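You operate a simulated robot arm through the tools that you are given. There is no shell and no other tool.

The job below is to be done with a simulated robot arm. You get a single attempt, and the scene is never put back.

Task
Cap the red vise's jaws, then clamp the yellow housing tight between them.
Fine: wind it open first, just wide enough for the housing and covers; a ribbed grey cover on each jaw, no jaw marks on the housing; the other housing stays put.

The check looks at the end state, three seconds after you hand in, the way a careful person would. Anything else that was tipped, shoved, dropped, spilled or broken makes it a failure. A push-on lid holds only when it is set on centred and level and pressed home; a screw cap is set on level and turned clockwise until tight.

Robot
A 7-joint arm with a two-finger parallel gripper, fixed in place. Base frame: the origin is on the floor under the middle of its stand, x ahead of it, y to its left, z up. Readings come in mm, degrees, newtons and seconds.
It reaches about 1147 mm from its shoulder. Its first joint turns from -166.0 to 166.0 degrees. Payload 3.43 kg.
Tool frame: the origin (TCP) lies between the finger pads and is the grasp point; the fingertips stand 30 mm ahead of it; z points along the fingers, y is the line along which they close. The gripper opens to 94 mm. The fingers are 28 mm wide and 10 mm thick; the gripper's body (50 by 96 mm) begins 55 mm behind the TCP.
Orientation is that of the tool frame in the base frame, as a unit quaternion [x, y, z, w]. With the fingers straight down and closing along the base's y, the tool's x points along the base's -x, its y along +y and its z along -z.

Tools
- The arm moves only by the tool step_arm. Its argument "plan" is one flat list of numbers, 7 for each row, row after row: the shift along the base's x, y, z in units of 25 mm (1.0 is 25 mm), then the turn, a rotation vector about the base's x, y, z in units of 4 degrees (1.0 is 4 degrees), then the finger opening in mm, from 0 to 94. In form: [x, y, z, rx, ry, rz, hand, x, y, z, rx, ry, rz, hand, ...]. A call has 1 to 20 rows; each row shifts and turns the commanded pose from where the row before left it. A call with a number of a shift or a turn outside -1 to 1 is refused whole. Each row takes 0.2 s and may step no farther than 50 mm and 8.6 degrees from the row before; otherwise, or with a gripper value out of range, the whole call is refused. Where a pose cannot be reached the arm comes as near as it can. A force on the tool above 40 N (or 10 N above the force at the start of the call, whichever is more), or a blocked arm, ends the call early, and 0.2 s more pass. Each finger travels about 45 mm/s and halts on what it meets, pressing with about 26 N; the grip force reading is that of the motor and also rises with nothing between the fingers. The clock runs only during rows and for 0.2 s after the last one: add rows that do not move to give the fingers time. The reply holds the time, the measured pose of the TCP, the force on the tool along the base axes, the opening and the grip force, in the units named above and with some noise, with the torque about the TCP (base axes, N m) and any sound that the robot's microphone picked up.
- Cameras (640 x 400 px; columns grow to the right, rows downward): "scene" is fixed at [203.3, 656.2, 1665.1]; the picture's right is [-0.27, -0.96, 0.00], its down [-0.83, 0.23, -0.51] and it looks along [0.49, -0.14, -0.86] (base axes); focal length 362 px, centre (320, 200). "wrist" rides on the gripper at [76, 14, -103] in the tool frame; the picture's right is [-0.18, 0.98, 0.00], its down [-0.75, -0.14, -0.64] and it looks along [-0.63, -0.12, 0.77] (tool axes); focal length 243 px, centre (320, 200). There is no depth. A picture from a camera that has moved, and an enlarged one, comes with that camera's place and axes in the base frame and with its lens. The place of the scene camera against the robot may be out by one fixed shift of up to 25 mm in any direction.
- grab_frame(camera): a new picture of that camera. No time passes.
- inspect(camera, box): a new picture of the part [left, top, right, bottom] of that camera's present view, enlarged. No time passes.
- hand_in(): hands the job in; it is judged then, once.

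Places have to be worked out from the pictures, the camera data and where the tool is seen. Open the gripper and draw the arm clear of the work before you hand the job in, unless the task says otherwise.

The tools are called as a command line: name --argument value ..., lists and objects as JSON in quotes. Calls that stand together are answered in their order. step_arm: Moves the arm, as the interface text tells. Its arguments: {"type":"object","properties":{"plan":{"type":"array","items":{"type":"number"}}},"required":["plan"]} The other tools are called the same way: grab_frame (camera) takes a picture; inspect (camera, box) takes an enlarged picture of a part of a camera's view; hand_in () hands the job in.

At the start:

```text
time_s: 0.0
tool_pos: [526.6, 365.9, 1265.5]
orientation: [0.0, 1.0, 0.001, 0.0]
contact_force: [-0.8, -0.3, 0.2]
ft_torque: [0.01, 0.01, 0.04]
gripper_width: 94.4
grasp_force: 0.0
```

scene: 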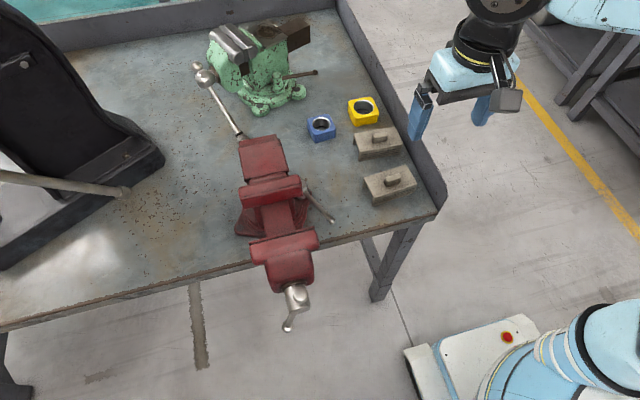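
wrist: 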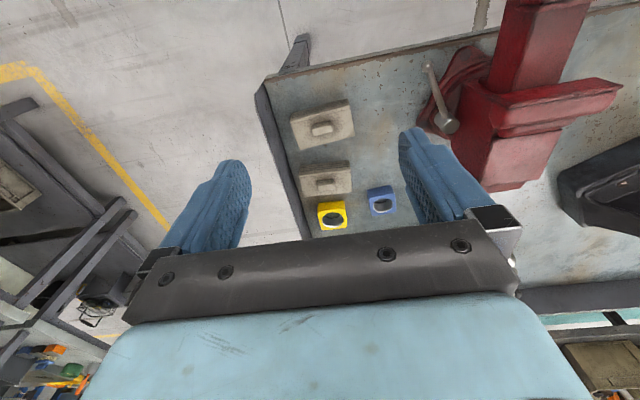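

I start by looking closely at the vise, the covers and the housings in enlarged views.

inspect --camera "scene" --box '[200, 120, 360, 220]'

inspect --camera "scene" --box '[300, 80, 460, 220]'

inspect --camera "scene" --box '[220, 210, 380, 340]'

inspect --camera "wrist" --box '[250, 0, 640, 240]'

```text
4.00 times, centred on (280, 170) of scene
camera zoom: at [203.3, 656.2, 1665.1], right [-0.27, -0.96, 0.0], down [-0.83, 0.23, -0.51], along [0.49, -0.14, -0.86], focal length 1446 px, centre (480, 320)
```

zoom: 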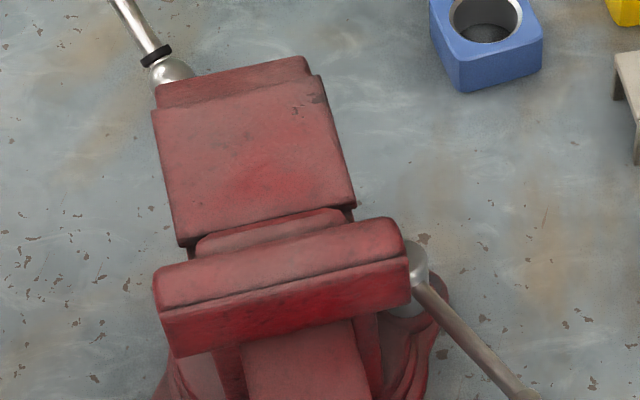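

```text
2.86 times, centred on (380, 150) of scene
camera zoom: at [203.3, 656.2, 1665.1], right [-0.27, -0.96, 0.0], down [-0.83, 0.23, -0.51], along [0.49, -0.14, -0.86], focal length 1033 px, centre (149, 343)
```

zoom: 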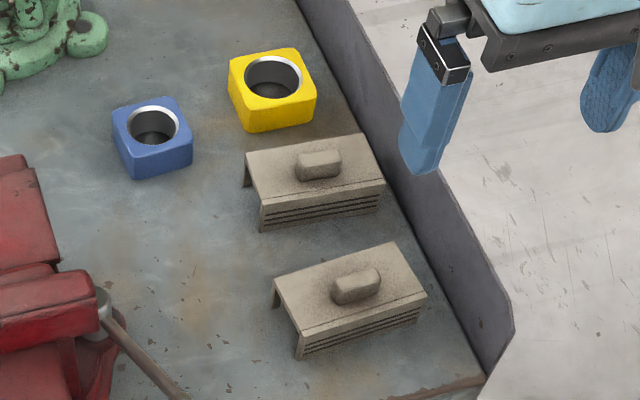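

```text
3.08 times, centred on (300, 275) of scene
camera zoom: at [203.3, 656.2, 1665.1], right [-0.27, -0.96, 0.0], down [-0.83, 0.23, -0.51], along [0.49, -0.14, -0.86], focal length 1112 px, centre (382, -31)
```

zoom: 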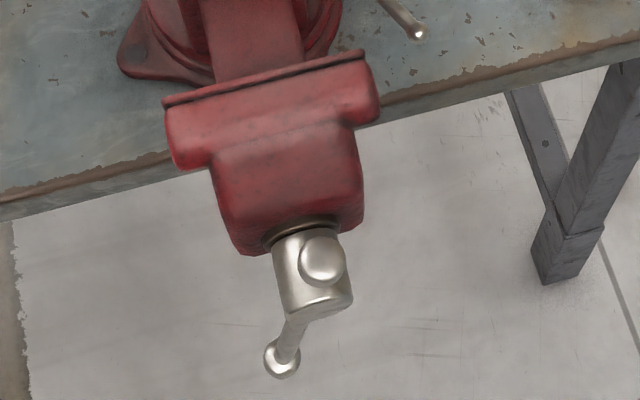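

```text
1.64 times, centred on (445, 120) of wrist
camera zoom: at [451.4, 379.4, 1368.3], right [0.18, 0.98, 0.0], down [0.75, -0.14, 0.64], along [0.63, -0.12, -0.77], focal length 398 px, centre (115, 331)
```

zoom: 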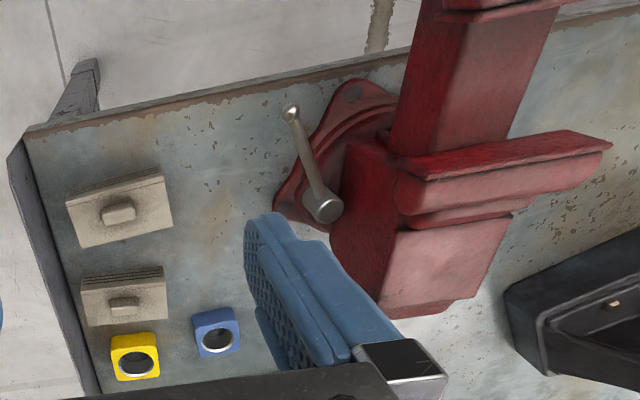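

The yellow housing's top triangulates to about (892, 329, 900). The vise is roughly at x 500–650, y 630, with its screw handle facing the robot near x 400. I move the wrist camera over the vise for a close look.

step_arm --plan '[0, 1, 0, 0, 0, 0, 94, 0, 1, 0, 0, 0, 0, 94, 0, 1, 0, 0, 0, 0, 94, 0, 1, 0, 0, 0, 0, 94, 0, 1, 0, 0, 0, 0, 94, 0, 1, 0, 0, 0, 0, 94, 0, 1, 0, 0, 0, 0, 94, 0, 1, 0, 0, 0, 0, 94, 0, 1, 0, 0, 0, 0, 94, 0, 1, 0, 0, 0, 0, 94, 0, 0, 0, 0, 0, 0, 94]'

grab_frame --camera "wrist"

grab_frame --camera "scene"

```text
time_s: 2.4
tool_pos: [526.7, 616.1, 1266.6]
orientation: [-0.001, 1.0, 0.0, 0.0]
contact_force: [-0.4, -0.6, -0.1]
ft_torque: [0.0, 0.01, 0.04]
gripper_width: 94.1
grasp_force: 0.0
```

```text
taken
camera wrist: at [450.1, 629.3, 1369.9], right [0.18, 0.98, 0.0], down [0.75, -0.14, 0.64], along [0.63, -0.12, -0.77], focal length 243 px, centre (320, 200)
```

wrist: 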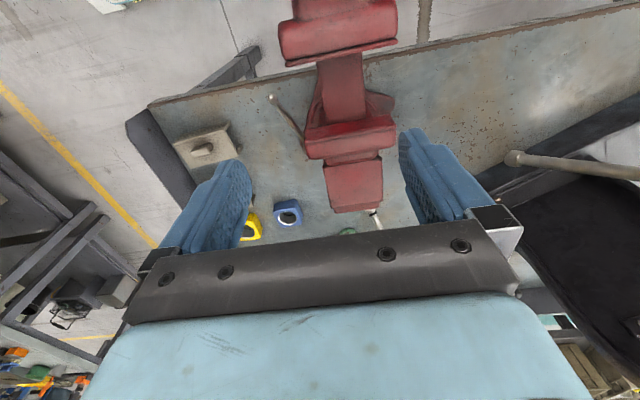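

```text
taken
```

scene: 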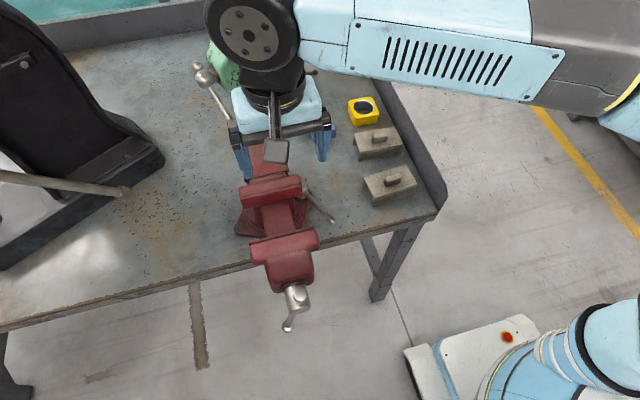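

The vise is now under the wrist camera; I enlarge it to read its geometry.

inspect --camera "wrist" --box '[240, 0, 440, 125]'

inspect --camera "wrist" --box '[260, 80, 420, 220]'

```text
3.20 times, centred on (340, 62) of wrist
camera zoom: at [450.1, 629.3, 1369.9], right [0.18, 0.98, 0.0], down [0.75, -0.14, 0.64], along [0.63, -0.12, -0.77], focal length 776 px, centre (256, 640)
```

zoom: 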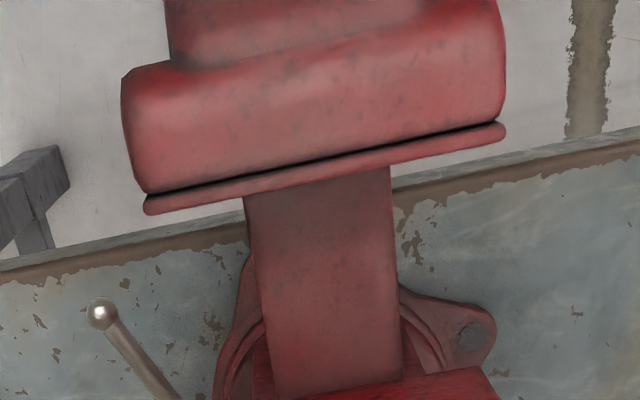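

```text
2.86 times, centred on (340, 150) of wrist
camera zoom: at [450.1, 629.3, 1369.9], right [0.18, 0.98, 0.0], down [0.75, -0.14, 0.64], along [0.63, -0.12, -0.77], focal length 693 px, centre (263, 343)
```

zoom: 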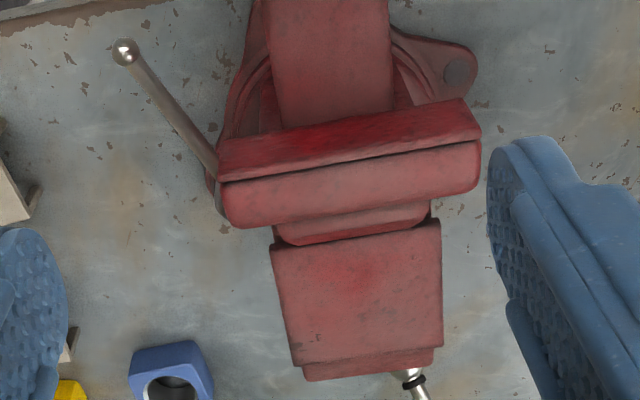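

Next I shift the wrist camera back and down to get a second, purely wrist-based view of the jaws and the screw handle for triangulation.

step_arm --plan '[-1, 0, 0, 0, 0, 0, 94, -1, 0, 0, 0, 0, 0, 94, -1, 0, 0, 0, 0, 0, 94, -1, 0, 0, 0, 0, 0, 94, -1, 0, 0, 0, 0, 0, 94, -1, 0, 0, 0, 0, 0, 94, 0, 0, 0, 0, 0, 0, 94]'

grab_frame --camera "wrist"

inspect --camera "wrist" --box '[220, 0, 420, 125]'

inspect --camera "wrist" --box '[240, 100, 440, 225]'

```text
time_s: 4.0
tool_pos: [378.1, 617.1, 1267.6]
orientation: [0.0, 1.0, 0.0, 0.001]
contact_force: [0.6, 0.2, 0.4]
ft_torque: [0.0, 0.0, -0.02]
gripper_width: 93.7
grasp_force: 0.0
```

```text
taken
camera wrist: at [303.1, 630.5, 1370.1], right [0.18, 0.98, 0.0], down [0.75, -0.14, 0.64], along [0.63, -0.12, -0.77], focal length 243 px, centre (320, 200)
```

wrist: 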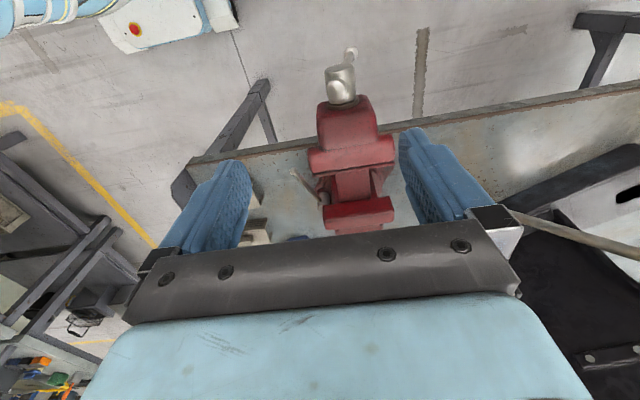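

```text
3.20 times, centred on (320, 62) of wrist
camera zoom: at [303.1, 630.5, 1370.1], right [0.18, 0.98, 0.0], down [0.75, -0.14, 0.64], along [0.63, -0.12, -0.77], focal length 776 px, centre (320, 640)
```

zoom: 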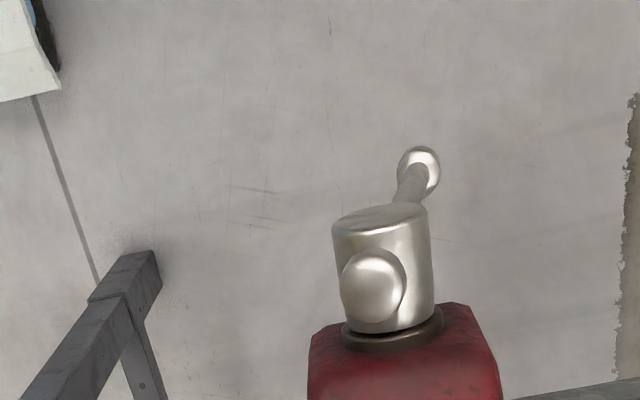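

```text
3.20 times, centred on (340, 162) of wrist
camera zoom: at [303.1, 630.5, 1370.1], right [0.18, 0.98, 0.0], down [0.75, -0.14, 0.64], along [0.63, -0.12, -0.77], focal length 776 px, centre (256, 320)
```

zoom: 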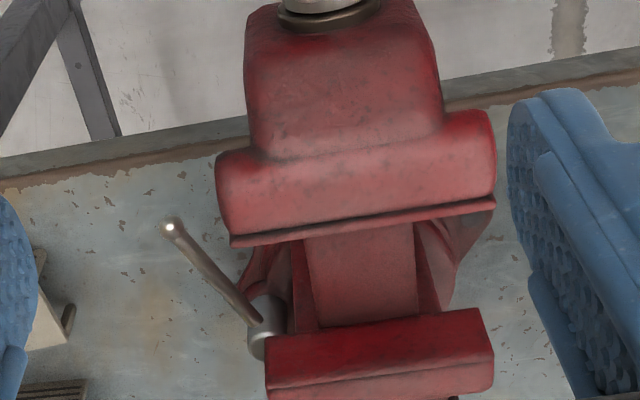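

By wrist stereo the fixed jaw face sits at x≈594 (y 582–699, top z≈1075). The moving jaw face is at x≈501, so the gap is about 93 mm and the vise is aligned with the base axes. Now I look at the covers and housings to measure them.

step_arm --plan '[1, -1, 0, 0, 0, 0, 94, 1, -1, 0, 0, 0, 0, 94, 1, -1, 0, 0, 0, 0, 94, 1, -1, 0, 0, 0, 0, 94, 1, -1, 0, 0, 0, 0, 94, 1, -1, 0, 0, 0, 0, 94, 1, -1, 0, 0, 0, 0, 94, 1, -1, 0, 0, 0, 0, 94, 1, -1, 0, 0, 0, 0, 94, 1, -1, 0, 0, 0, 0, 94, 1, -1, 0, 0, 0, 0, 94, 1, -1, 0, 0, 0, 0, 94, 0, 0, -1, 0, 0, 0, 94, 0, 0, -1, 0, 0, 0, 94, 0, 0, -1, 0, 0, 0, 94, 0, 0, -1, 0, 0, 0, 94, 0, 0, 0, 0, 0, 0, 94]'

grab_frame --camera "wrist"

inspect --camera "wrist" --box '[220, 0, 420, 125]'

inspect --camera "wrist" --box '[240, 100, 440, 225]'

```text
time_s: 7.6
tool_pos: [677.0, 315.0, 1165.1]
orientation: [-0.001, 1.0, -0.001, -0.001]
contact_force: [0.1, 0.2, -0.1]
ft_torque: [0.01, 0.01, 0.02]
gripper_width: 94.2
grasp_force: 0.1
```

```text
taken
camera wrist: at [600.6, 329.0, 1268.8], right [0.18, 0.98, 0.0], down [0.75, -0.14, 0.64], along [0.63, -0.12, -0.77], focal length 243 px, centre (320, 200)
```

wrist: 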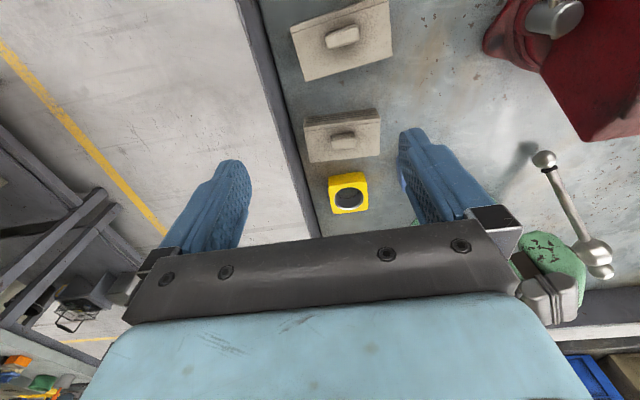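

```text
3.20 times, centred on (320, 62) of wrist
camera zoom: at [600.6, 329.0, 1268.8], right [0.18, 0.98, 0.0], down [0.75, -0.14, 0.64], along [0.63, -0.12, -0.77], focal length 776 px, centre (320, 640)
```

zoom: 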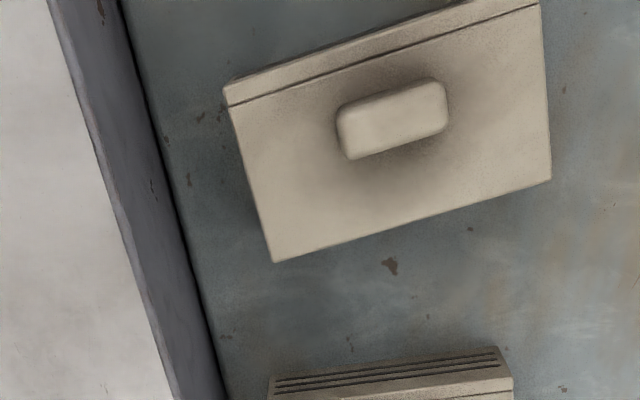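

```text
3.20 times, centred on (340, 162) of wrist
camera zoom: at [600.6, 329.0, 1268.8], right [0.18, 0.98, 0.0], down [0.75, -0.14, 0.64], along [0.63, -0.12, -0.77], focal length 776 px, centre (256, 320)
```

zoom: 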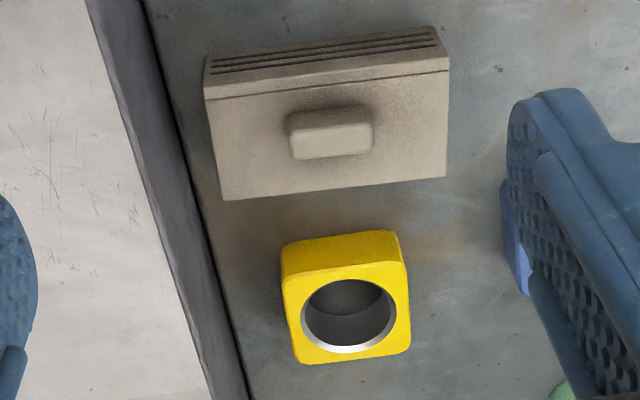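

Covers and yellow housing are clearly visible, with the ribbed side facing -x on both covers. I take a second view 125 mm further along x for stereo.

step_arm --plan '[1, 0, 0, 0, 0, 0, 94, 1, 0, 0, 0, 0, 0, 94, 1, 0, 0, 0, 0, 0, 94, 1, 0, 0, 0, 0, 0, 94, 1, 0, 0, 0, 0, 0, 94, 0, 0, 0, 0, 0, 0, 94]'

grab_frame --camera "wrist"

inspect --camera "wrist" --box '[220, 0, 420, 125]'

inspect --camera "wrist" --box '[240, 100, 440, 225]'

```text
time_s: 9.0
tool_pos: [801.3, 315.7, 1165.0]
orientation: [0.001, 1.0, 0.0, 0.0]
contact_force: [0.3, 0.8, 0.5]
ft_torque: [0.0, 0.03, 0.01]
gripper_width: 94.2
grasp_force: 0.1
```

```text
taken
camera wrist: at [725.3, 328.9, 1267.5], right [0.18, 0.98, 0.0], down [0.75, -0.14, 0.64], along [0.63, -0.12, -0.77], focal length 243 px, centre (320, 200)
```

wrist: 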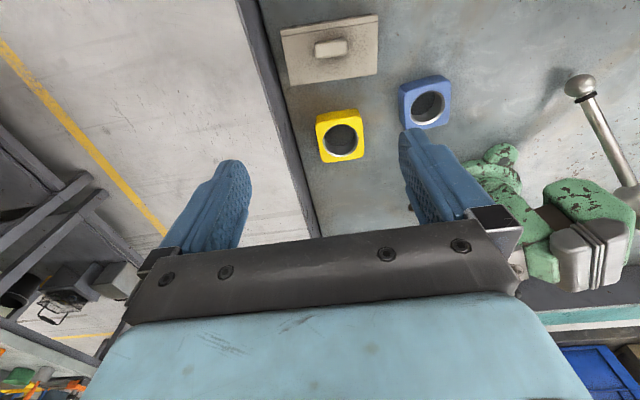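

```text
3.20 times, centred on (320, 62) of wrist
camera zoom: at [725.3, 328.9, 1267.5], right [0.18, 0.98, 0.0], down [0.75, -0.14, 0.64], along [0.63, -0.12, -0.77], focal length 776 px, centre (320, 640)
```

zoom: 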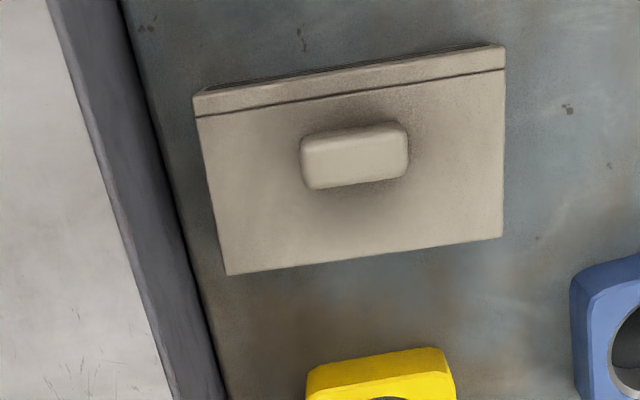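

```text
3.20 times, centred on (340, 162) of wrist
camera zoom: at [725.3, 328.9, 1267.5], right [0.18, 0.98, 0.0], down [0.75, -0.14, 0.64], along [0.63, -0.12, -0.77], focal length 776 px, centre (256, 320)
```

zoom: 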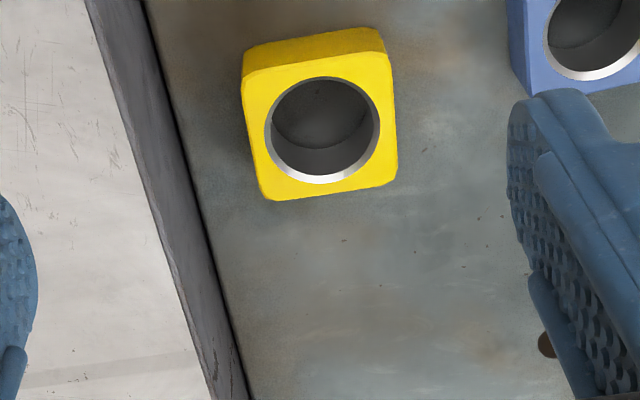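

From the stereo, the yellow housing is about 72×72 mm, centred at (909, 330) with its top at z≈902. Cover 1's top is about 63×117 mm at z≈912. I enlarge the scene view of the cover ends to see their cross-section.

inspect --camera "scene" --box '[355, 115, 420, 160]'

inspect --camera "scene" --box '[355, 160, 425, 210]'

inspect --camera "scene" --box '[230, 165, 330, 245]'

```text
8.89 times, centred on (388, 138) of scene
camera zoom: at [203.3, 656.2, 1665.1], right [-0.27, -0.96, 0.0], down [-0.83, 0.23, -0.51], along [0.49, -0.14, -0.86], focal length 3214 px, centre (-280, 756)
```

zoom: 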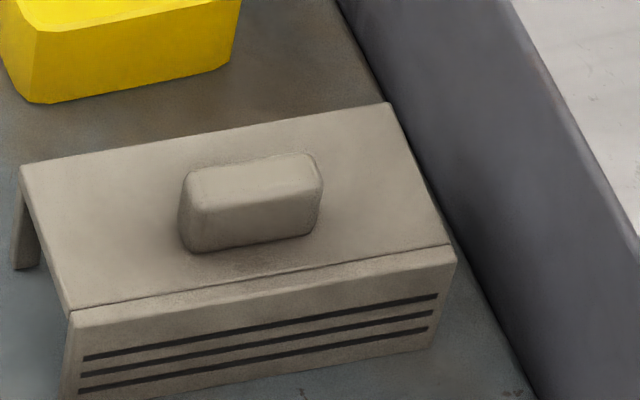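

```text
8.00 times, centred on (390, 185) of scene
camera zoom: at [203.3, 656.2, 1665.1], right [-0.27, -0.96, 0.0], down [-0.83, 0.23, -0.51], along [0.49, -0.14, -0.86], focal length 2892 px, centre (-240, 320)
```

zoom: 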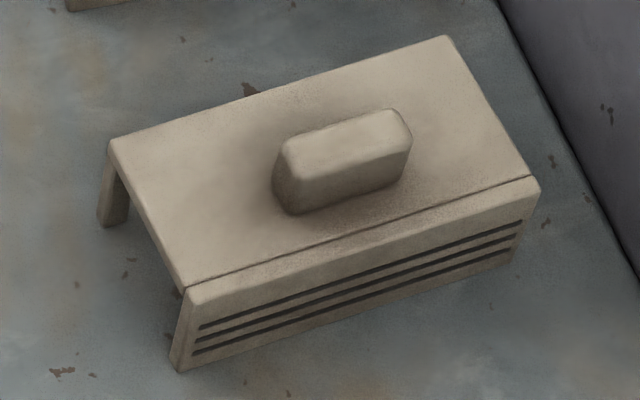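

```text
5.00 times, centred on (280, 205) of scene
camera zoom: at [203.3, 656.2, 1665.1], right [-0.27, -0.96, 0.0], down [-0.83, 0.23, -0.51], along [0.49, -0.14, -0.86], focal length 1808 px, centre (520, 175)
```

zoom: 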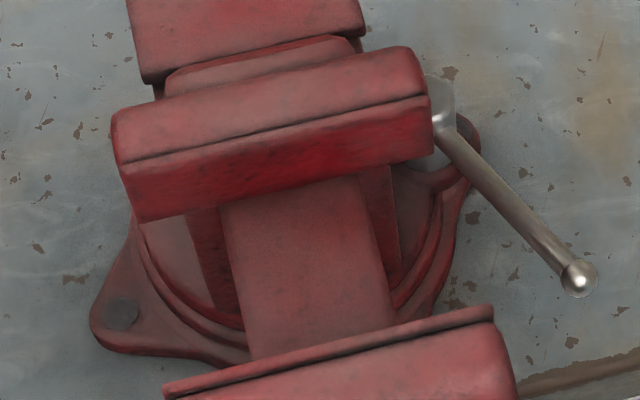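

The covers are inverted-U channels with one ribbed leg each. Next I go to a closer view of the screw handle at the front of the vise, rising first and then moving back toward it.

step_arm --plan '[-1, 0, 1, 0, 0, 0, 94, -1, 0, 1, 0, 0, 0, 94, -1, 1, 0, 0, 0, 0, 94, -1, 1, 0, 0, 0, 0, 94, -1, 1, 0, 0, 0, 0, 94, -1, 1, 0, 0, 0, 0, 94, -1, 1, 0, 0, 0, 0, 94, -1, 1, 0, 0, 0, 0, 94, -1, 1, 0, 0, 0, 0, 94, -1, 1, 0, 0, 0, 0, 94, -1, 1, 0, 0, 0, 0, 94, -1, 1, 0, 0, 0, 0, 94, -1, 1, 0, 0, 0, 0, 94, -1, 1, 0, 0, 0, 0, 94, -1, 0, 0, 0, 0, 0, 94, -1, 0, 0, 0, 0, 0, 94, -1, 0, 0, 0, 0, 0, 94, -1, 0, 0, 0, 0, 0, 94, -1, 0, 0, 0, 0, 0, 94]'

grab_frame --camera "wrist"

inspect --camera "wrist" --box '[240, 0, 440, 125]'

inspect --camera "wrist" --box '[240, 100, 440, 225]'

```text
time_s: 13.0
tool_pos: [328.2, 614.7, 1215.8]
orientation: [0.0, 1.0, 0.0, 0.0]
contact_force: [-0.1, 0.5, -0.1]
ft_torque: [-0.01, 0.03, -0.01]
gripper_width: 93.9
grasp_force: 0.1
```

```text
taken
camera wrist: at [251.3, 628.4, 1318.1], right [0.18, 0.98, 0.0], down [0.75, -0.14, 0.64], along [0.63, -0.12, -0.77], focal length 243 px, centre (320, 200)
```

wrist: 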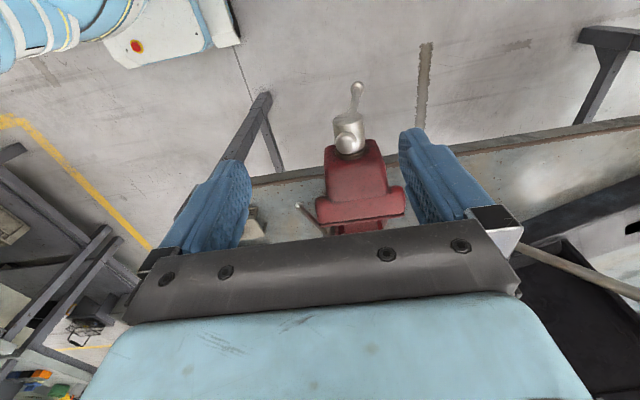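

```text
3.20 times, centred on (340, 62) of wrist
camera zoom: at [251.3, 628.4, 1318.1], right [0.18, 0.98, 0.0], down [0.75, -0.14, 0.64], along [0.63, -0.12, -0.77], focal length 776 px, centre (256, 640)
```

zoom: 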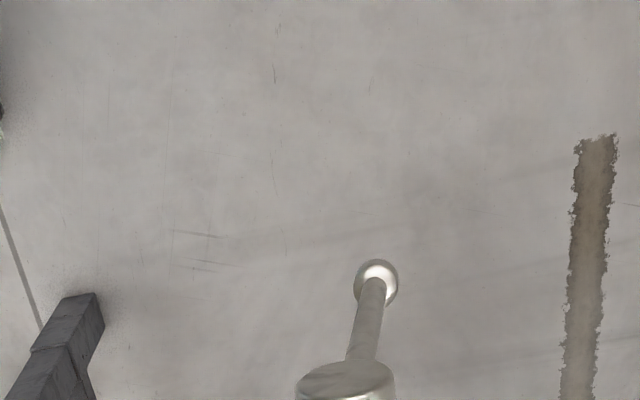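

```text
3.20 times, centred on (340, 162) of wrist
camera zoom: at [251.3, 628.4, 1318.1], right [0.18, 0.98, 0.0], down [0.75, -0.14, 0.64], along [0.63, -0.12, -0.77], focal length 776 px, centre (256, 320)
```

zoom: 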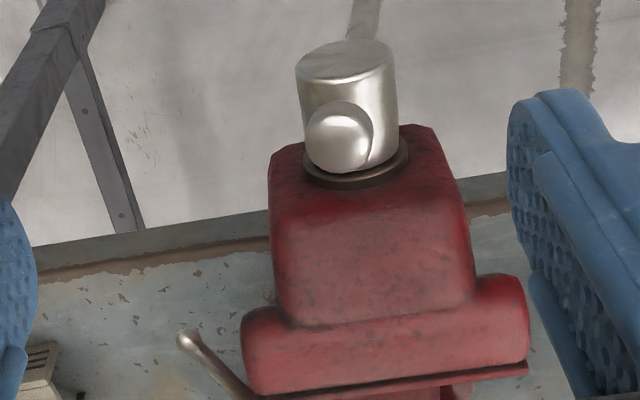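

The handle's upper ball is near (400, 635, 1030) and its lower ball near (397, 675, 821). The screw axis is therefore about y=641, z=999, with a long arm of roughly 180 mm. I zoom on the cover's end to read its leg thickness before winding.

inspect --camera "scene" --box '[362, 172, 394, 208]'

inspect --camera "scene" --box '[352, 130, 384, 166]'

inspect --camera "scene" --box '[240, 200, 330, 340]'

```text
11.11 times, centred on (378, 190) of scene
camera zoom: at [203.3, 656.2, 1665.1], right [-0.27, -0.96, 0.0], down [-0.83, 0.23, -0.51], along [0.49, -0.14, -0.86], focal length 4017 px, centre (-324, 311)
```

zoom: 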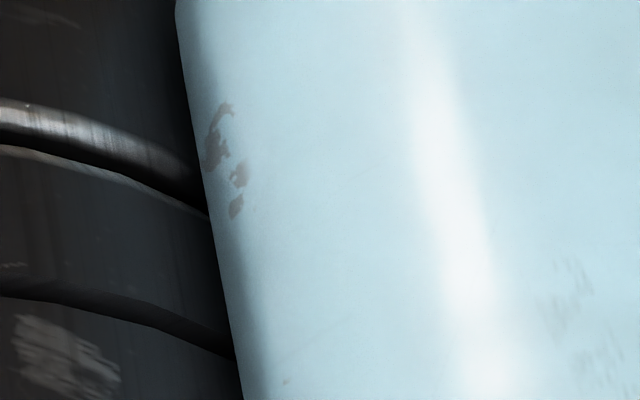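

```text
11.11 times, centred on (368, 148) of scene
camera zoom: at [203.3, 656.2, 1665.1], right [-0.27, -0.96, 0.0], down [-0.83, 0.23, -0.51], along [0.49, -0.14, -0.86], focal length 4017 px, centre (-213, 778)
```

zoom: 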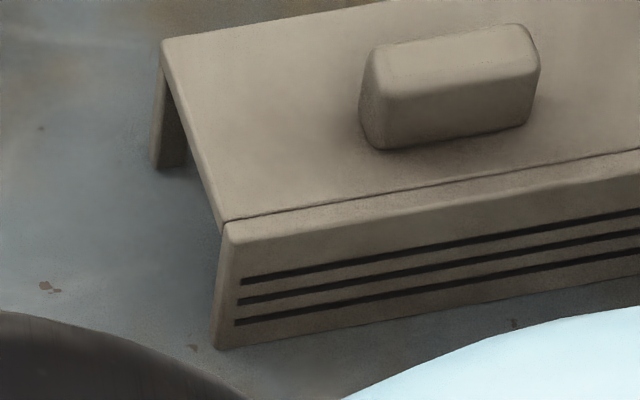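

```text
2.86 times, centred on (285, 270) of scene
camera zoom: at [203.3, 656.2, 1665.1], right [-0.27, -0.96, 0.0], down [-0.83, 0.23, -0.51], along [0.49, -0.14, -0.86], focal length 1033 px, centre (420, 0)
```

zoom: 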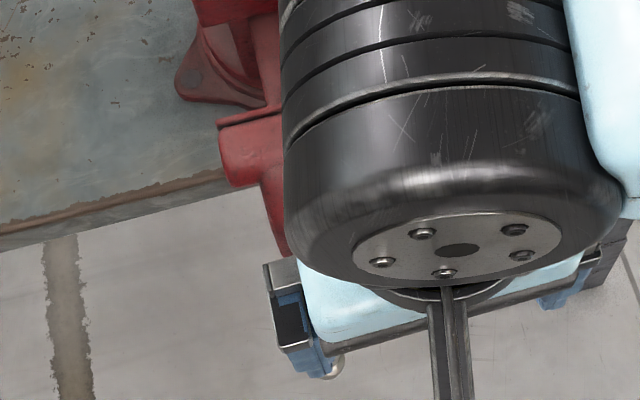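

I want an end-on view of the covers to get their wall thickness, so I carry the wrist over near them while yawing the tool by -90°, which points the camera along -y.

step_arm --plan '[1, -0.3, 0, 0, 0, -1, 94, 1, -0.3, 0, 0, 0, -1, 94, 1, -0.3, 0, 0, 0, -1, 94, 1, -0.3, 0, 0, 0, -1, 94, 1, -0.3, 0, 0, 0, -1, 94, 1, -0.3, 0, 0, 0, -1, 94, 1, -0.3, 0, 0, 0, -1, 94, 1, -0.3, 0, 0, 0, -1, 94, 1, -0.3, 0, 0, 0, -1, 94, 1, -0.3, 0, 0, 0, -1, 94, 1, -0.3, 0, 0, 0, -1, 94, 1, -0.3, 0, 0, 0, -1, 94, 1, -0.3, 0, 0, 0, -1, 94, 1, -0.3, 0, 0, 0, -1, 94, 1, -0.3, 0, 0, 0, -1, 94, 1, -0.3, 0, 0, 0, -1, 94, 1, -0.3, 0, 0, 0, -1, 94, 0, -0.3, 0, 0, 0, -1, 94, 0, -0.3, 0, 0, 0, -1, 94, 0, -0.3, 0, 0, 0, -1, 94]'

step_arm --plan '[0, 0, -1, 0, 0, -1, 94, 0, 0, -1, 0, 0, -1, 94, 0, 0, -1, 0, 0, -0.5, 94, 0, 0, -1, 0, 0, 0, 94, 0, 0, -1, 0, 0, 0, 94, 0, 0, -1, 0, 0, 0, 94, 0, 0, 0, 0, 0, 0, 94]'

grab_frame --camera "wrist"

grab_frame --camera "scene"

```text
time_s: 17.2
tool_pos: [751.6, 466.8, 1215.0]
orientation: [0.643, 0.766, 0.0, 0.001]
contact_force: [0.4, -0.8, 0.2]
ft_torque: [0.0, 0.04, -0.01]
gripper_width: 94.1
grasp_force: 0.0
```

```text
time_s: 18.8
tool_pos: [753.8, 468.1, 1064.5]
orientation: [0.707, 0.707, 0.0, 0.0]
contact_force: [-0.1, -0.4, 0.0]
ft_torque: [0.06, -0.03, -0.02]
gripper_width: 94.2
grasp_force: 0.0
```

```text
taken
camera wrist: at [769.0, 543.8, 1167.5], right [0.98, -0.18, 0.0], down [-0.14, -0.75, 0.64], along [-0.12, -0.63, -0.77], focal length 243 px, centre (320, 200)
```

wrist: 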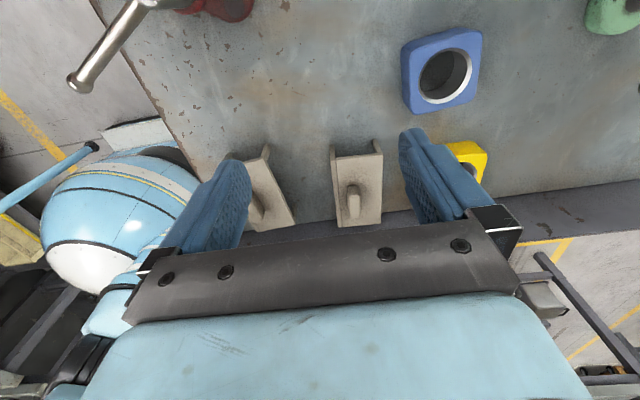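

```text
taken
```

scene: 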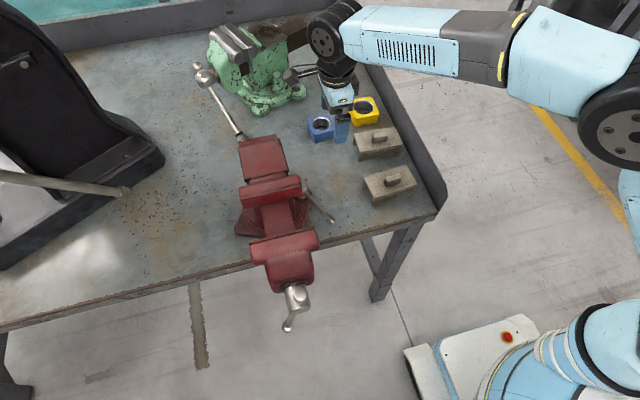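

The cover ends are in view; I enlarge them.

inspect --camera "wrist" --box '[230, 130, 400, 235]'

inspect --camera "wrist" --box '[320, 140, 390, 185]'

```text
3.76 times, centred on (315, 182) of wrist
camera zoom: at [769.0, 543.8, 1167.5], right [0.98, -0.18, 0.0], down [-0.14, -0.75, 0.64], along [-0.12, -0.63, -0.77], focal length 913 px, centre (339, 266)
```

zoom: 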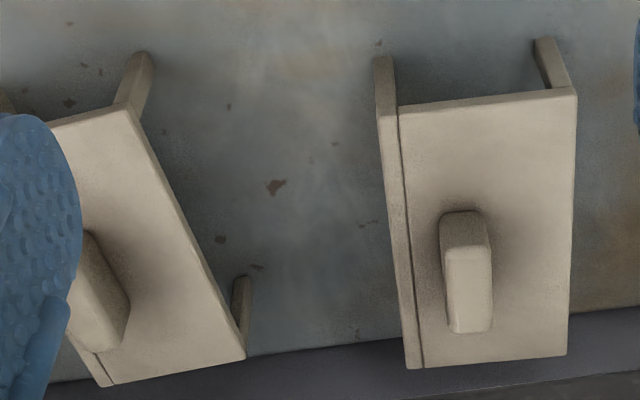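

```text
8.89 times, centred on (355, 162) of wrist
camera zoom: at [769.0, 543.8, 1167.5], right [0.98, -0.18, 0.0], down [-0.14, -0.75, 0.64], along [-0.12, -0.63, -0.77], focal length 2157 px, centre (9, 533)
```

zoom: 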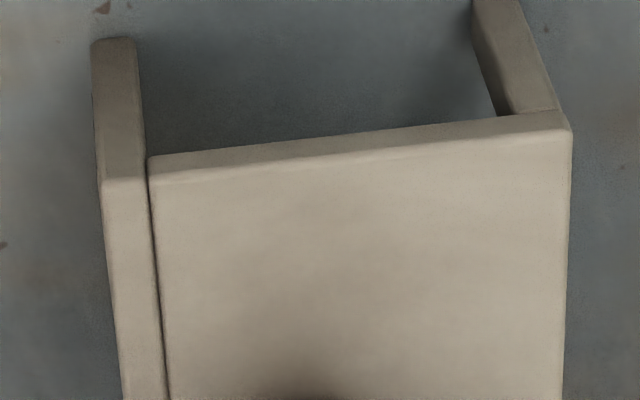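

The cover walls are about 6.3 mm thick with a channel about 50 mm wide inside. Now I take a close look straight down into the vise gap to measure the opening precisely.

step_arm --plan '[0, 0, 1, 0, 0, 0, 94, 0, 0, 1, 0, 0, 0, 94, 0, 0, 1, 0, 0, 0, 94, -1, 0.5, 0.4, 0, 0, 0, 94, -1, 0.5, 0, 0, 0, 0, 94, -1, 0.5, 0, 0, 0, 0, 94, -1, 0.5, 0, 0, 0, 0, 94, -1, 0.5, 0, 0, 0, 0, 94, -1, 0.5, 0, 0, 0, 0, 94, -1, 0.5, 0, 0, 0, 0, 94, -1, 0.4, 0, 0, 0, 0, 94, -0.8, 0, 0, 0, 0, 0, 94, 0, 0, 0, 0, 0, 0, 94]'

grab_frame --camera "wrist"

inspect --camera "wrist" --box '[220, 0, 420, 125]'

```text
time_s: 21.6
tool_pos: [531.6, 563.1, 1153.2]
orientation: [0.707, 0.708, 0.0, 0.0]
contact_force: [0.7, -0.6, 0.0]
ft_torque: [0.01, -0.01, 0.06]
gripper_width: 94.0
grasp_force: 0.1
```

```text
taken
camera wrist: at [545.7, 638.9, 1254.4], right [0.98, -0.18, 0.0], down [-0.14, -0.75, 0.64], along [-0.12, -0.63, -0.77], focal length 243 px, centre (320, 200)
```

wrist: 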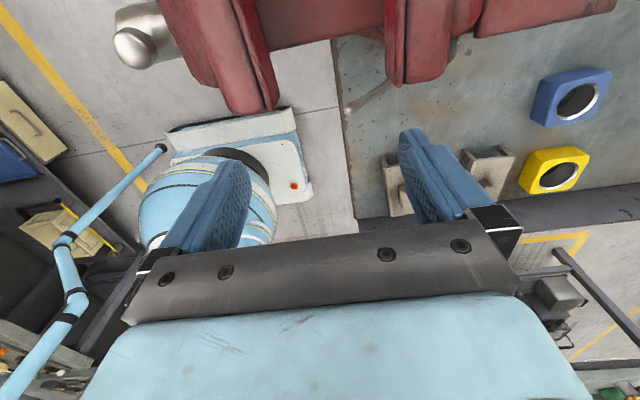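

```text
3.20 times, centred on (320, 62) of wrist
camera zoom: at [545.7, 638.9, 1254.4], right [0.98, -0.18, 0.0], down [-0.14, -0.75, 0.64], along [-0.12, -0.63, -0.77], focal length 776 px, centre (320, 640)
```

zoom: 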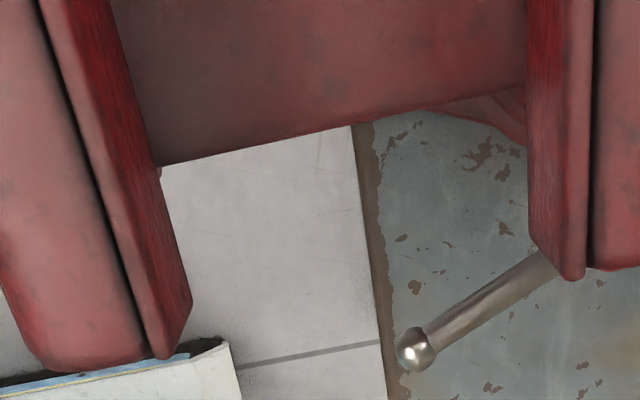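

I zoom further on each jaw plate to separate the groove, top strip and clamping face.

inspect --camera "wrist" --box '[225, 60, 305, 120]'

inspect --camera "wrist" --box '[360, 30, 440, 90]'

```text
6.67 times, centred on (265, 90) of wrist
camera zoom: at [545.7, 638.9, 1254.4], right [0.98, -0.18, 0.0], down [-0.14, -0.75, 0.64], along [-0.12, -0.63, -0.77], focal length 1618 px, centre (687, 933)
```

zoom: 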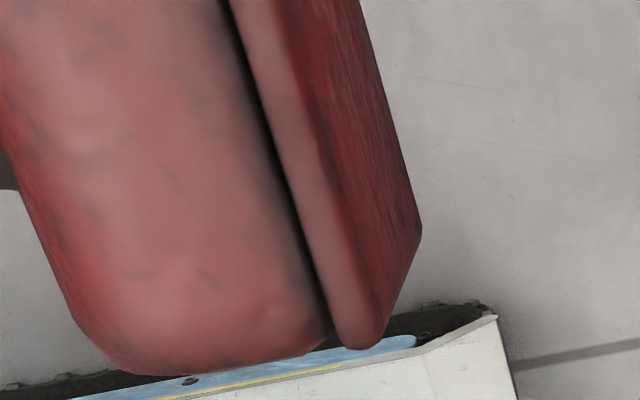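

```text
6.67 times, centred on (400, 60) of wrist
camera zoom: at [545.7, 638.9, 1254.4], right [0.98, -0.18, 0.0], down [-0.14, -0.75, 0.64], along [-0.12, -0.63, -0.77], focal length 1618 px, centre (-213, 1133)
```

zoom: 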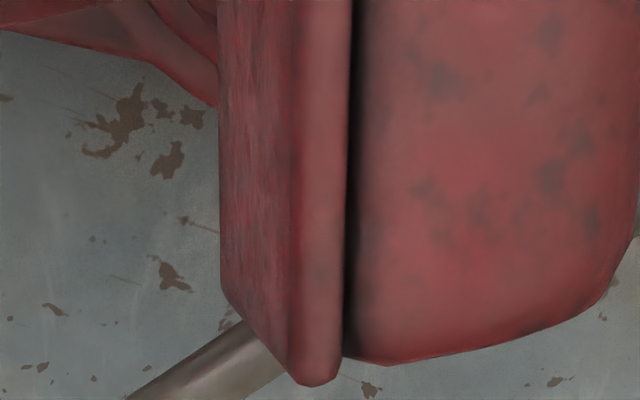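

The clamping faces measure x≈500.3 and x≈588.5, so the gap is about 88 mm. That is barely over the ~85 mm the housing plus two pads needs, so I will wind it open about 10 mm. First I check the space behind the fixed jaw, where the cover's rear leg will go.

step_arm --plan '[1, 0, 0, 0, 0, 0, 94, 1, 0, 0, 0, 0, 0, 94, 1, 0, 0, 0, 0, 0, 94, 1, 0, 0, 0, 0, 0, 94, 0, 0, 0, 0, 0, 0, 94]'

inspect --camera "wrist" --box '[220, 0, 420, 125]'

grab_frame --camera "wrist"

```text
time_s: 22.8
tool_pos: [633.2, 563.6, 1152.3]
orientation: [0.707, 0.707, 0.0, 0.0]
contact_force: [-0.1, 0.0, -0.6]
ft_torque: [0.02, 0.02, -0.02]
gripper_width: 93.6
grasp_force: 0.0
```

```text
3.20 times, centred on (320, 62) of wrist
camera zoom: at [647.5, 637.7, 1254.3], right [0.98, -0.18, 0.0], down [-0.14, -0.75, 0.64], along [-0.12, -0.63, -0.77], focal length 776 px, centre (320, 640)
```

zoom: 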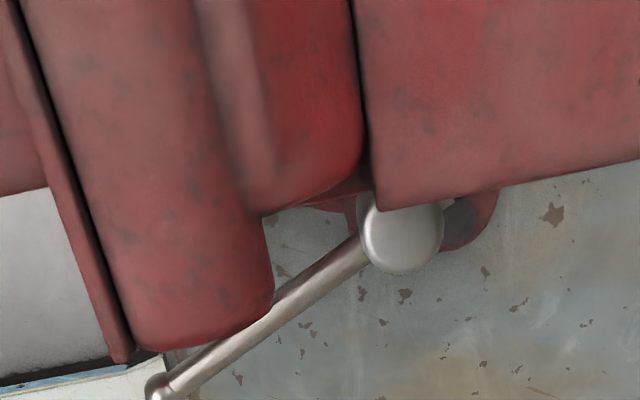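

```text
taken
camera wrist: at [647.5, 637.7, 1254.3], right [0.98, -0.18, 0.0], down [-0.14, -0.75, 0.64], along [-0.12, -0.63, -0.77], focal length 243 px, centre (320, 200)
```

wrist: 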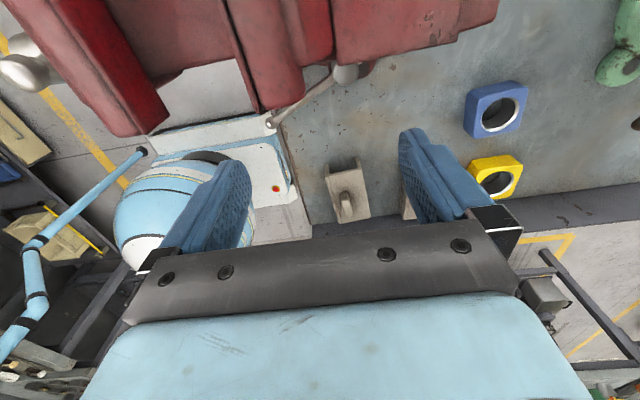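

The fixed jaw bar is about 40 mm deep, so it fits the ~50 mm channel, and the anvil top is near z 1044. I need a side profile of the space behind the jaw, so I yaw the tool to +90° to look along +y from the vise's right side; this also tests the yaw range.

step_arm --plan '[0, -0.134, 0, 0, 0, 1, 94, 0, -0.134, 0, 0, 0, 1, 94, 0, -0.134, 0, 0, 0, 1, 94, 0, -0.134, 0, 0, 0, 1, 94, 0, -0.134, 0, 0, 0, 1, 94, 0, -0.134, 0, 0, 0, 1, 94, 0, -0.134, 0, 0, 0, 1, 94, 0, -0.134, 0, 0, 0, 1, 94, 0, -0.134, 0, 0, 0, 1, 94, 0, -0.134, 0, 0, 0, 1, 94, 0, -0.134, 0, 0, 0, 1, 94, 0, -0.134, 0, 0, 0, 1, 94, 0, -0.134, 0, 0, 0, 1, 94, 0, -0.134, 0, 0, 0, 1, 94, 0, -0.134, 0, 0, 0, 1, 94, 0, -0.134, 0, 0, 0, 1, 94, 0, -0.134, 0, 0, 0, 1, 94, 0, -0.134, 0, 0, 0, 1, 94, 0, -0.134, 0, 0, 0, 1, 94, 0, -0.134, 0, 0, 0, 1, 94]'

step_arm --plan '[0.04, 0, 0, 0, 0, 1, 94, 0.04, 0, 0, 0, 0, 1, 94, 0.04, 0, 0, 0, 0, 1, 94, 0.04, 0, 0, 0, 0, 1, 94, 0.04, 0, 0, 0, 0, 1, 94, 0.04, 0, 0, 0, 0, 1, 94, 0.04, 0, 0, 0, 0, 1, 94, 0.04, 0, 0, 0, 0, 1, 94, 0.04, 0, 0, 0, 0, 1, 94, 0.04, 0, 0, 0, 0, 1, 94, 0.04, 0, 0, 0, 0, 1, 94, 0.04, 0, 0, 0, 0, 1, 94, 0.04, 0, 0, 0, 0, 1, 94, 0.04, 0, 0, 0, 0, 1, 94, 0.04, 0, 0, 0, 0, 1, 94, 0.04, 0, 0, 0, 0, 1, 94, 0.04, 0, 0, 0, 0, 1, 94, 0.04, 0, 0, 0, 0, 1, 94, 0.04, 0, 0, 0, 0, 1, 94, 0.04, 0, 0, 0, 0, 1, 94]'

step_arm --plan '[0, 0, 0, 0, 0, 1, 94, 0, 0, 0, 0, 0, 1, 94, 0, 0, 0, 0, 0, 1, 94, 0, 0, 0, 0, 0, 1, 94, 0, 0, 0, 0, 0, 1, 94, 0, 0, -0.4, 1, 0, 0, 94, 0, 0, -0.4, 1, 0, 0, 94, 0, 0, -0.4, 1, 0, 0, 94, 0, 0, -0.4, 1, 0, 0, 94, 0, 0, -0.4, 1, 0, 0, 94, 0, 0, -0.4, 1, 0, 0, 94, 0, 0, -0.4, 1, 0, 0, 94, 0, 0, 0, 0.5, 0, 0, 94, 0, 0, 0, 0, 0, 0, 94]'

grab_frame --camera "wrist"

grab_frame --camera "scene"

```text
time_s: 27.0
tool_pos: [633.5, 495.8, 1150.4]
orientation: [0.086, 0.996, -0.001, 0.0]
contact_force: [-0.3, 0.7, -0.7]
ft_torque: [0.02, -0.02, 0.0]
gripper_width: 94.0
grasp_force: 0.1
```

```text
time_s: 31.2
tool_pos: [653.2, 494.3, 1152.2]
orientation: [-0.574, 0.819, 0.0, 0.0]
contact_force: [0.7, 0.1, 0.7]
ft_torque: [0.0, 0.01, -0.01]
gripper_width: 93.8
grasp_force: 0.0
```

```text
time_s: 34.2
tool_pos: [651.8, 495.2, 1081.7]
orientation: [-0.683, 0.683, 0.182, 0.183]
contact_force: [0.6, -0.6, -0.5]
ft_torque: [0.01, -0.01, -0.01]
gripper_width: 94.2
grasp_force: 0.1
```

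```text
taken
camera wrist: at [637.9, 376.6, 1131.4], right [-0.98, 0.16, 0.09], down [0.14, 0.33, 0.93], along [0.12, 0.93, -0.35], focal length 243 px, centre (320, 200)
```

wrist: 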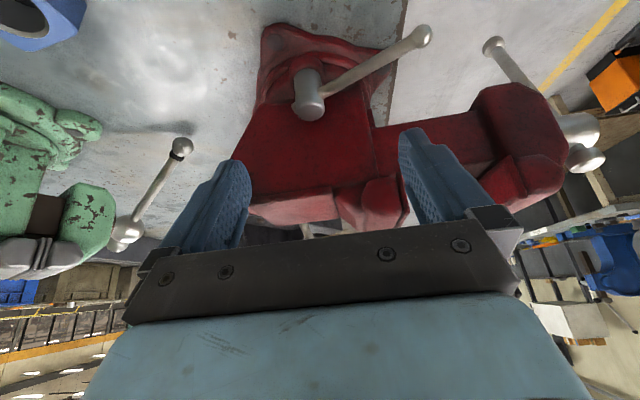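

```text
taken
```

scene: 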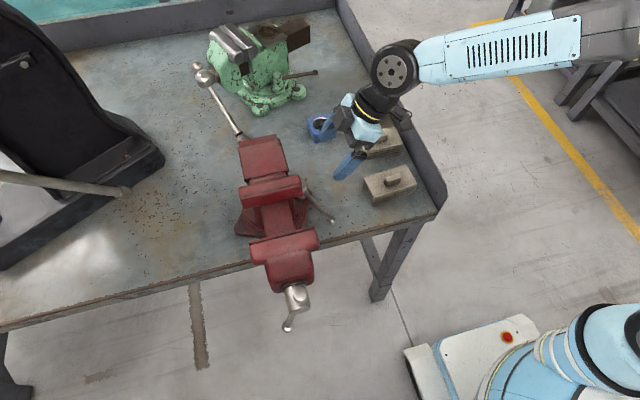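

The wrist now sees the vise from its right side (the picture is upside down). I enlarge the fixed-jaw and anvil profile and the moving-jaw part.

inspect --camera "wrist" --box '[230, 130, 420, 240]'

inspect --camera "wrist" --box '[420, 20, 620, 220]'

```text
3.37 times, centred on (325, 185) of wrist
camera zoom: at [637.9, 376.6, 1131.4], right [-0.98, 0.16, 0.09], down [0.14, 0.33, 0.93], along [0.12, 0.93, -0.35], focal length 817 px, centre (303, 250)
```

zoom: 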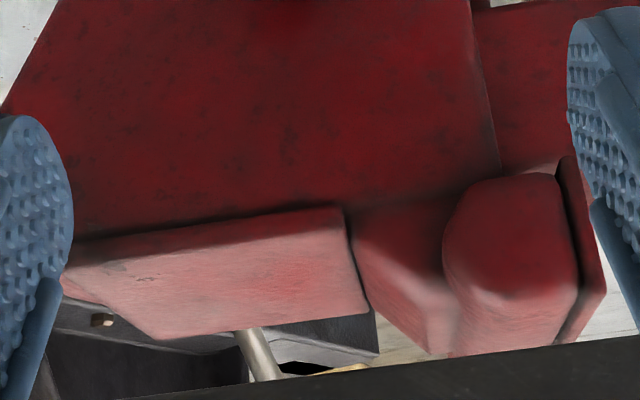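

```text
2.00 times, centred on (520, 120) of wrist
camera zoom: at [637.9, 376.6, 1131.4], right [-0.98, 0.16, 0.09], down [0.14, 0.33, 0.93], along [0.12, 0.93, -0.35], focal length 485 px, centre (-80, 360)
```

zoom: 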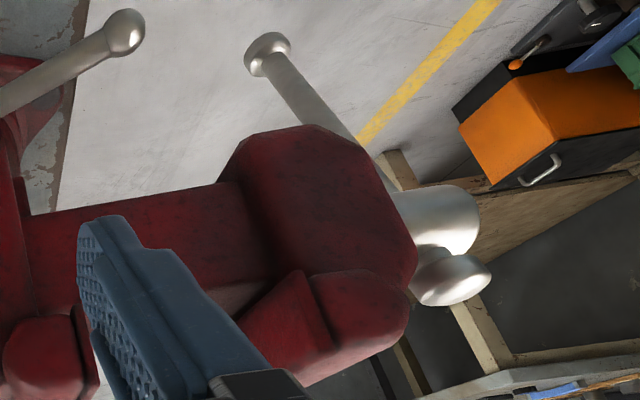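

The side view shows a raised neck about 57 mm wide behind the fixed jaw. The covers' rear legs are two separate end tabs that straddle it, so they can seat. Now I go to the handle: level the tool and move back in front of the vise.

step_arm --plan '[-0.5, 0, 1, -1, 0, 0, 94, -1, 0, 1, -1, 0, 0, 94, -1, 0, 1, -1, 0, 0, 94, -1, 0, 0.5, -1, 0, 0, 94, -1, 0, 0, -1, 0, 0, 94, -1, 0, 0, -1, 0, 0, 94, -1, 0, 0, -1, 0, 0, 60, -1, 0, 0, -0.5, 0, 0, 30, -1, 0, 0, 0, 0, 0, 0, -1, 0, 0, 0, 0, 0, 0, -1, 0, 0, 0, 0, 0, 0, -1, 0, 0, 0, 0, 0, 0, -1, 0, 0, 0, 0, 0, 0, -1, 0, 0, 0, 0, 0, 0, -0.5, 0, 0, 0, 0, 0, 0, 0, 0, 0, 0, 0, 0, 0]'

grab_frame --camera "scene"

```text
time_s: 37.6
tool_pos: [301.3, 494.9, 1167.5]
orientation: [-0.707, 0.707, -0.001, 0.0]
contact_force: [0.2, 0.5, -0.5]
ft_torque: [0.0, -0.02, -0.01]
gripper_width: 0.0
grasp_force: 26.0
```

```text
taken
```

scene: 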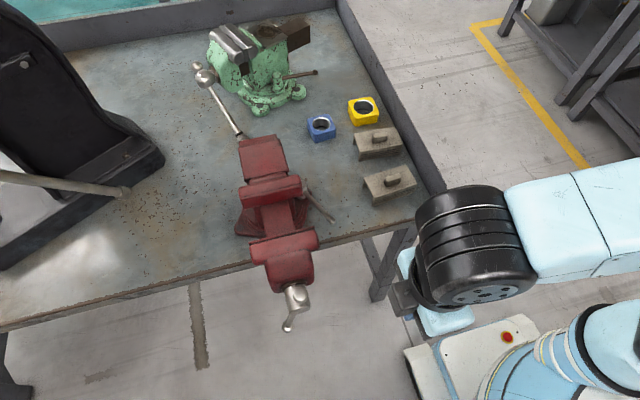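

The hand is in front of the vise with closed fingers. I now pitch the tool so the fingers point along +x, in two batches, watching that the pose tracks.

step_arm --plan '[0, 0, 0, 0, -1, 0, 0, 0, 0, 0, 0, -1, 0, 0, 0, 0, 0, 0, -1, 0, 0, 0, 0, 0, 0, -1, 0, 0, 0, 0, 0, 0, -1, 0, 0, 0, 0, 0, 0, -1, 0, 0, 0, 0, 0, 0, -1, 0, 0, 0, 0, 0, 0, -1, 0, 0, 0, 0, 0, 0, -1, 0, 0, 0, 0, 0, 0, -1, 0, 0, 0, 0, 0, 0, -1, 0, 0, 0, 0, 0, 0, -1, 0, 0]'

grab_frame --camera "scene"

```text
time_s: 40.2
tool_pos: [301.9, 494.7, 1168.9]
orientation: [-0.646, 0.646, -0.287, 0.287]
contact_force: [-0.2, 0.2, 0.3]
ft_torque: [0.0, -0.01, -0.01]
gripper_width: 0.0
grasp_force: 25.8
```

```text
taken
```

scene: 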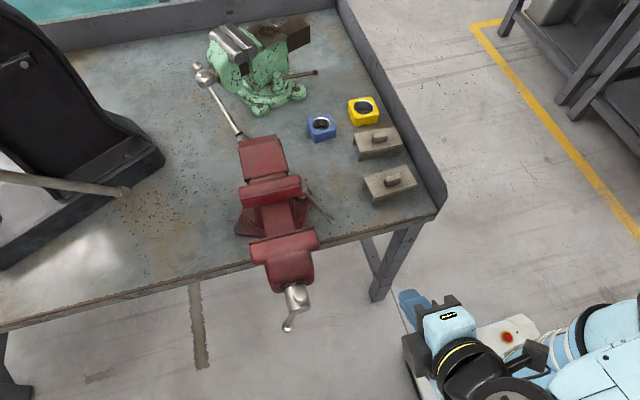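

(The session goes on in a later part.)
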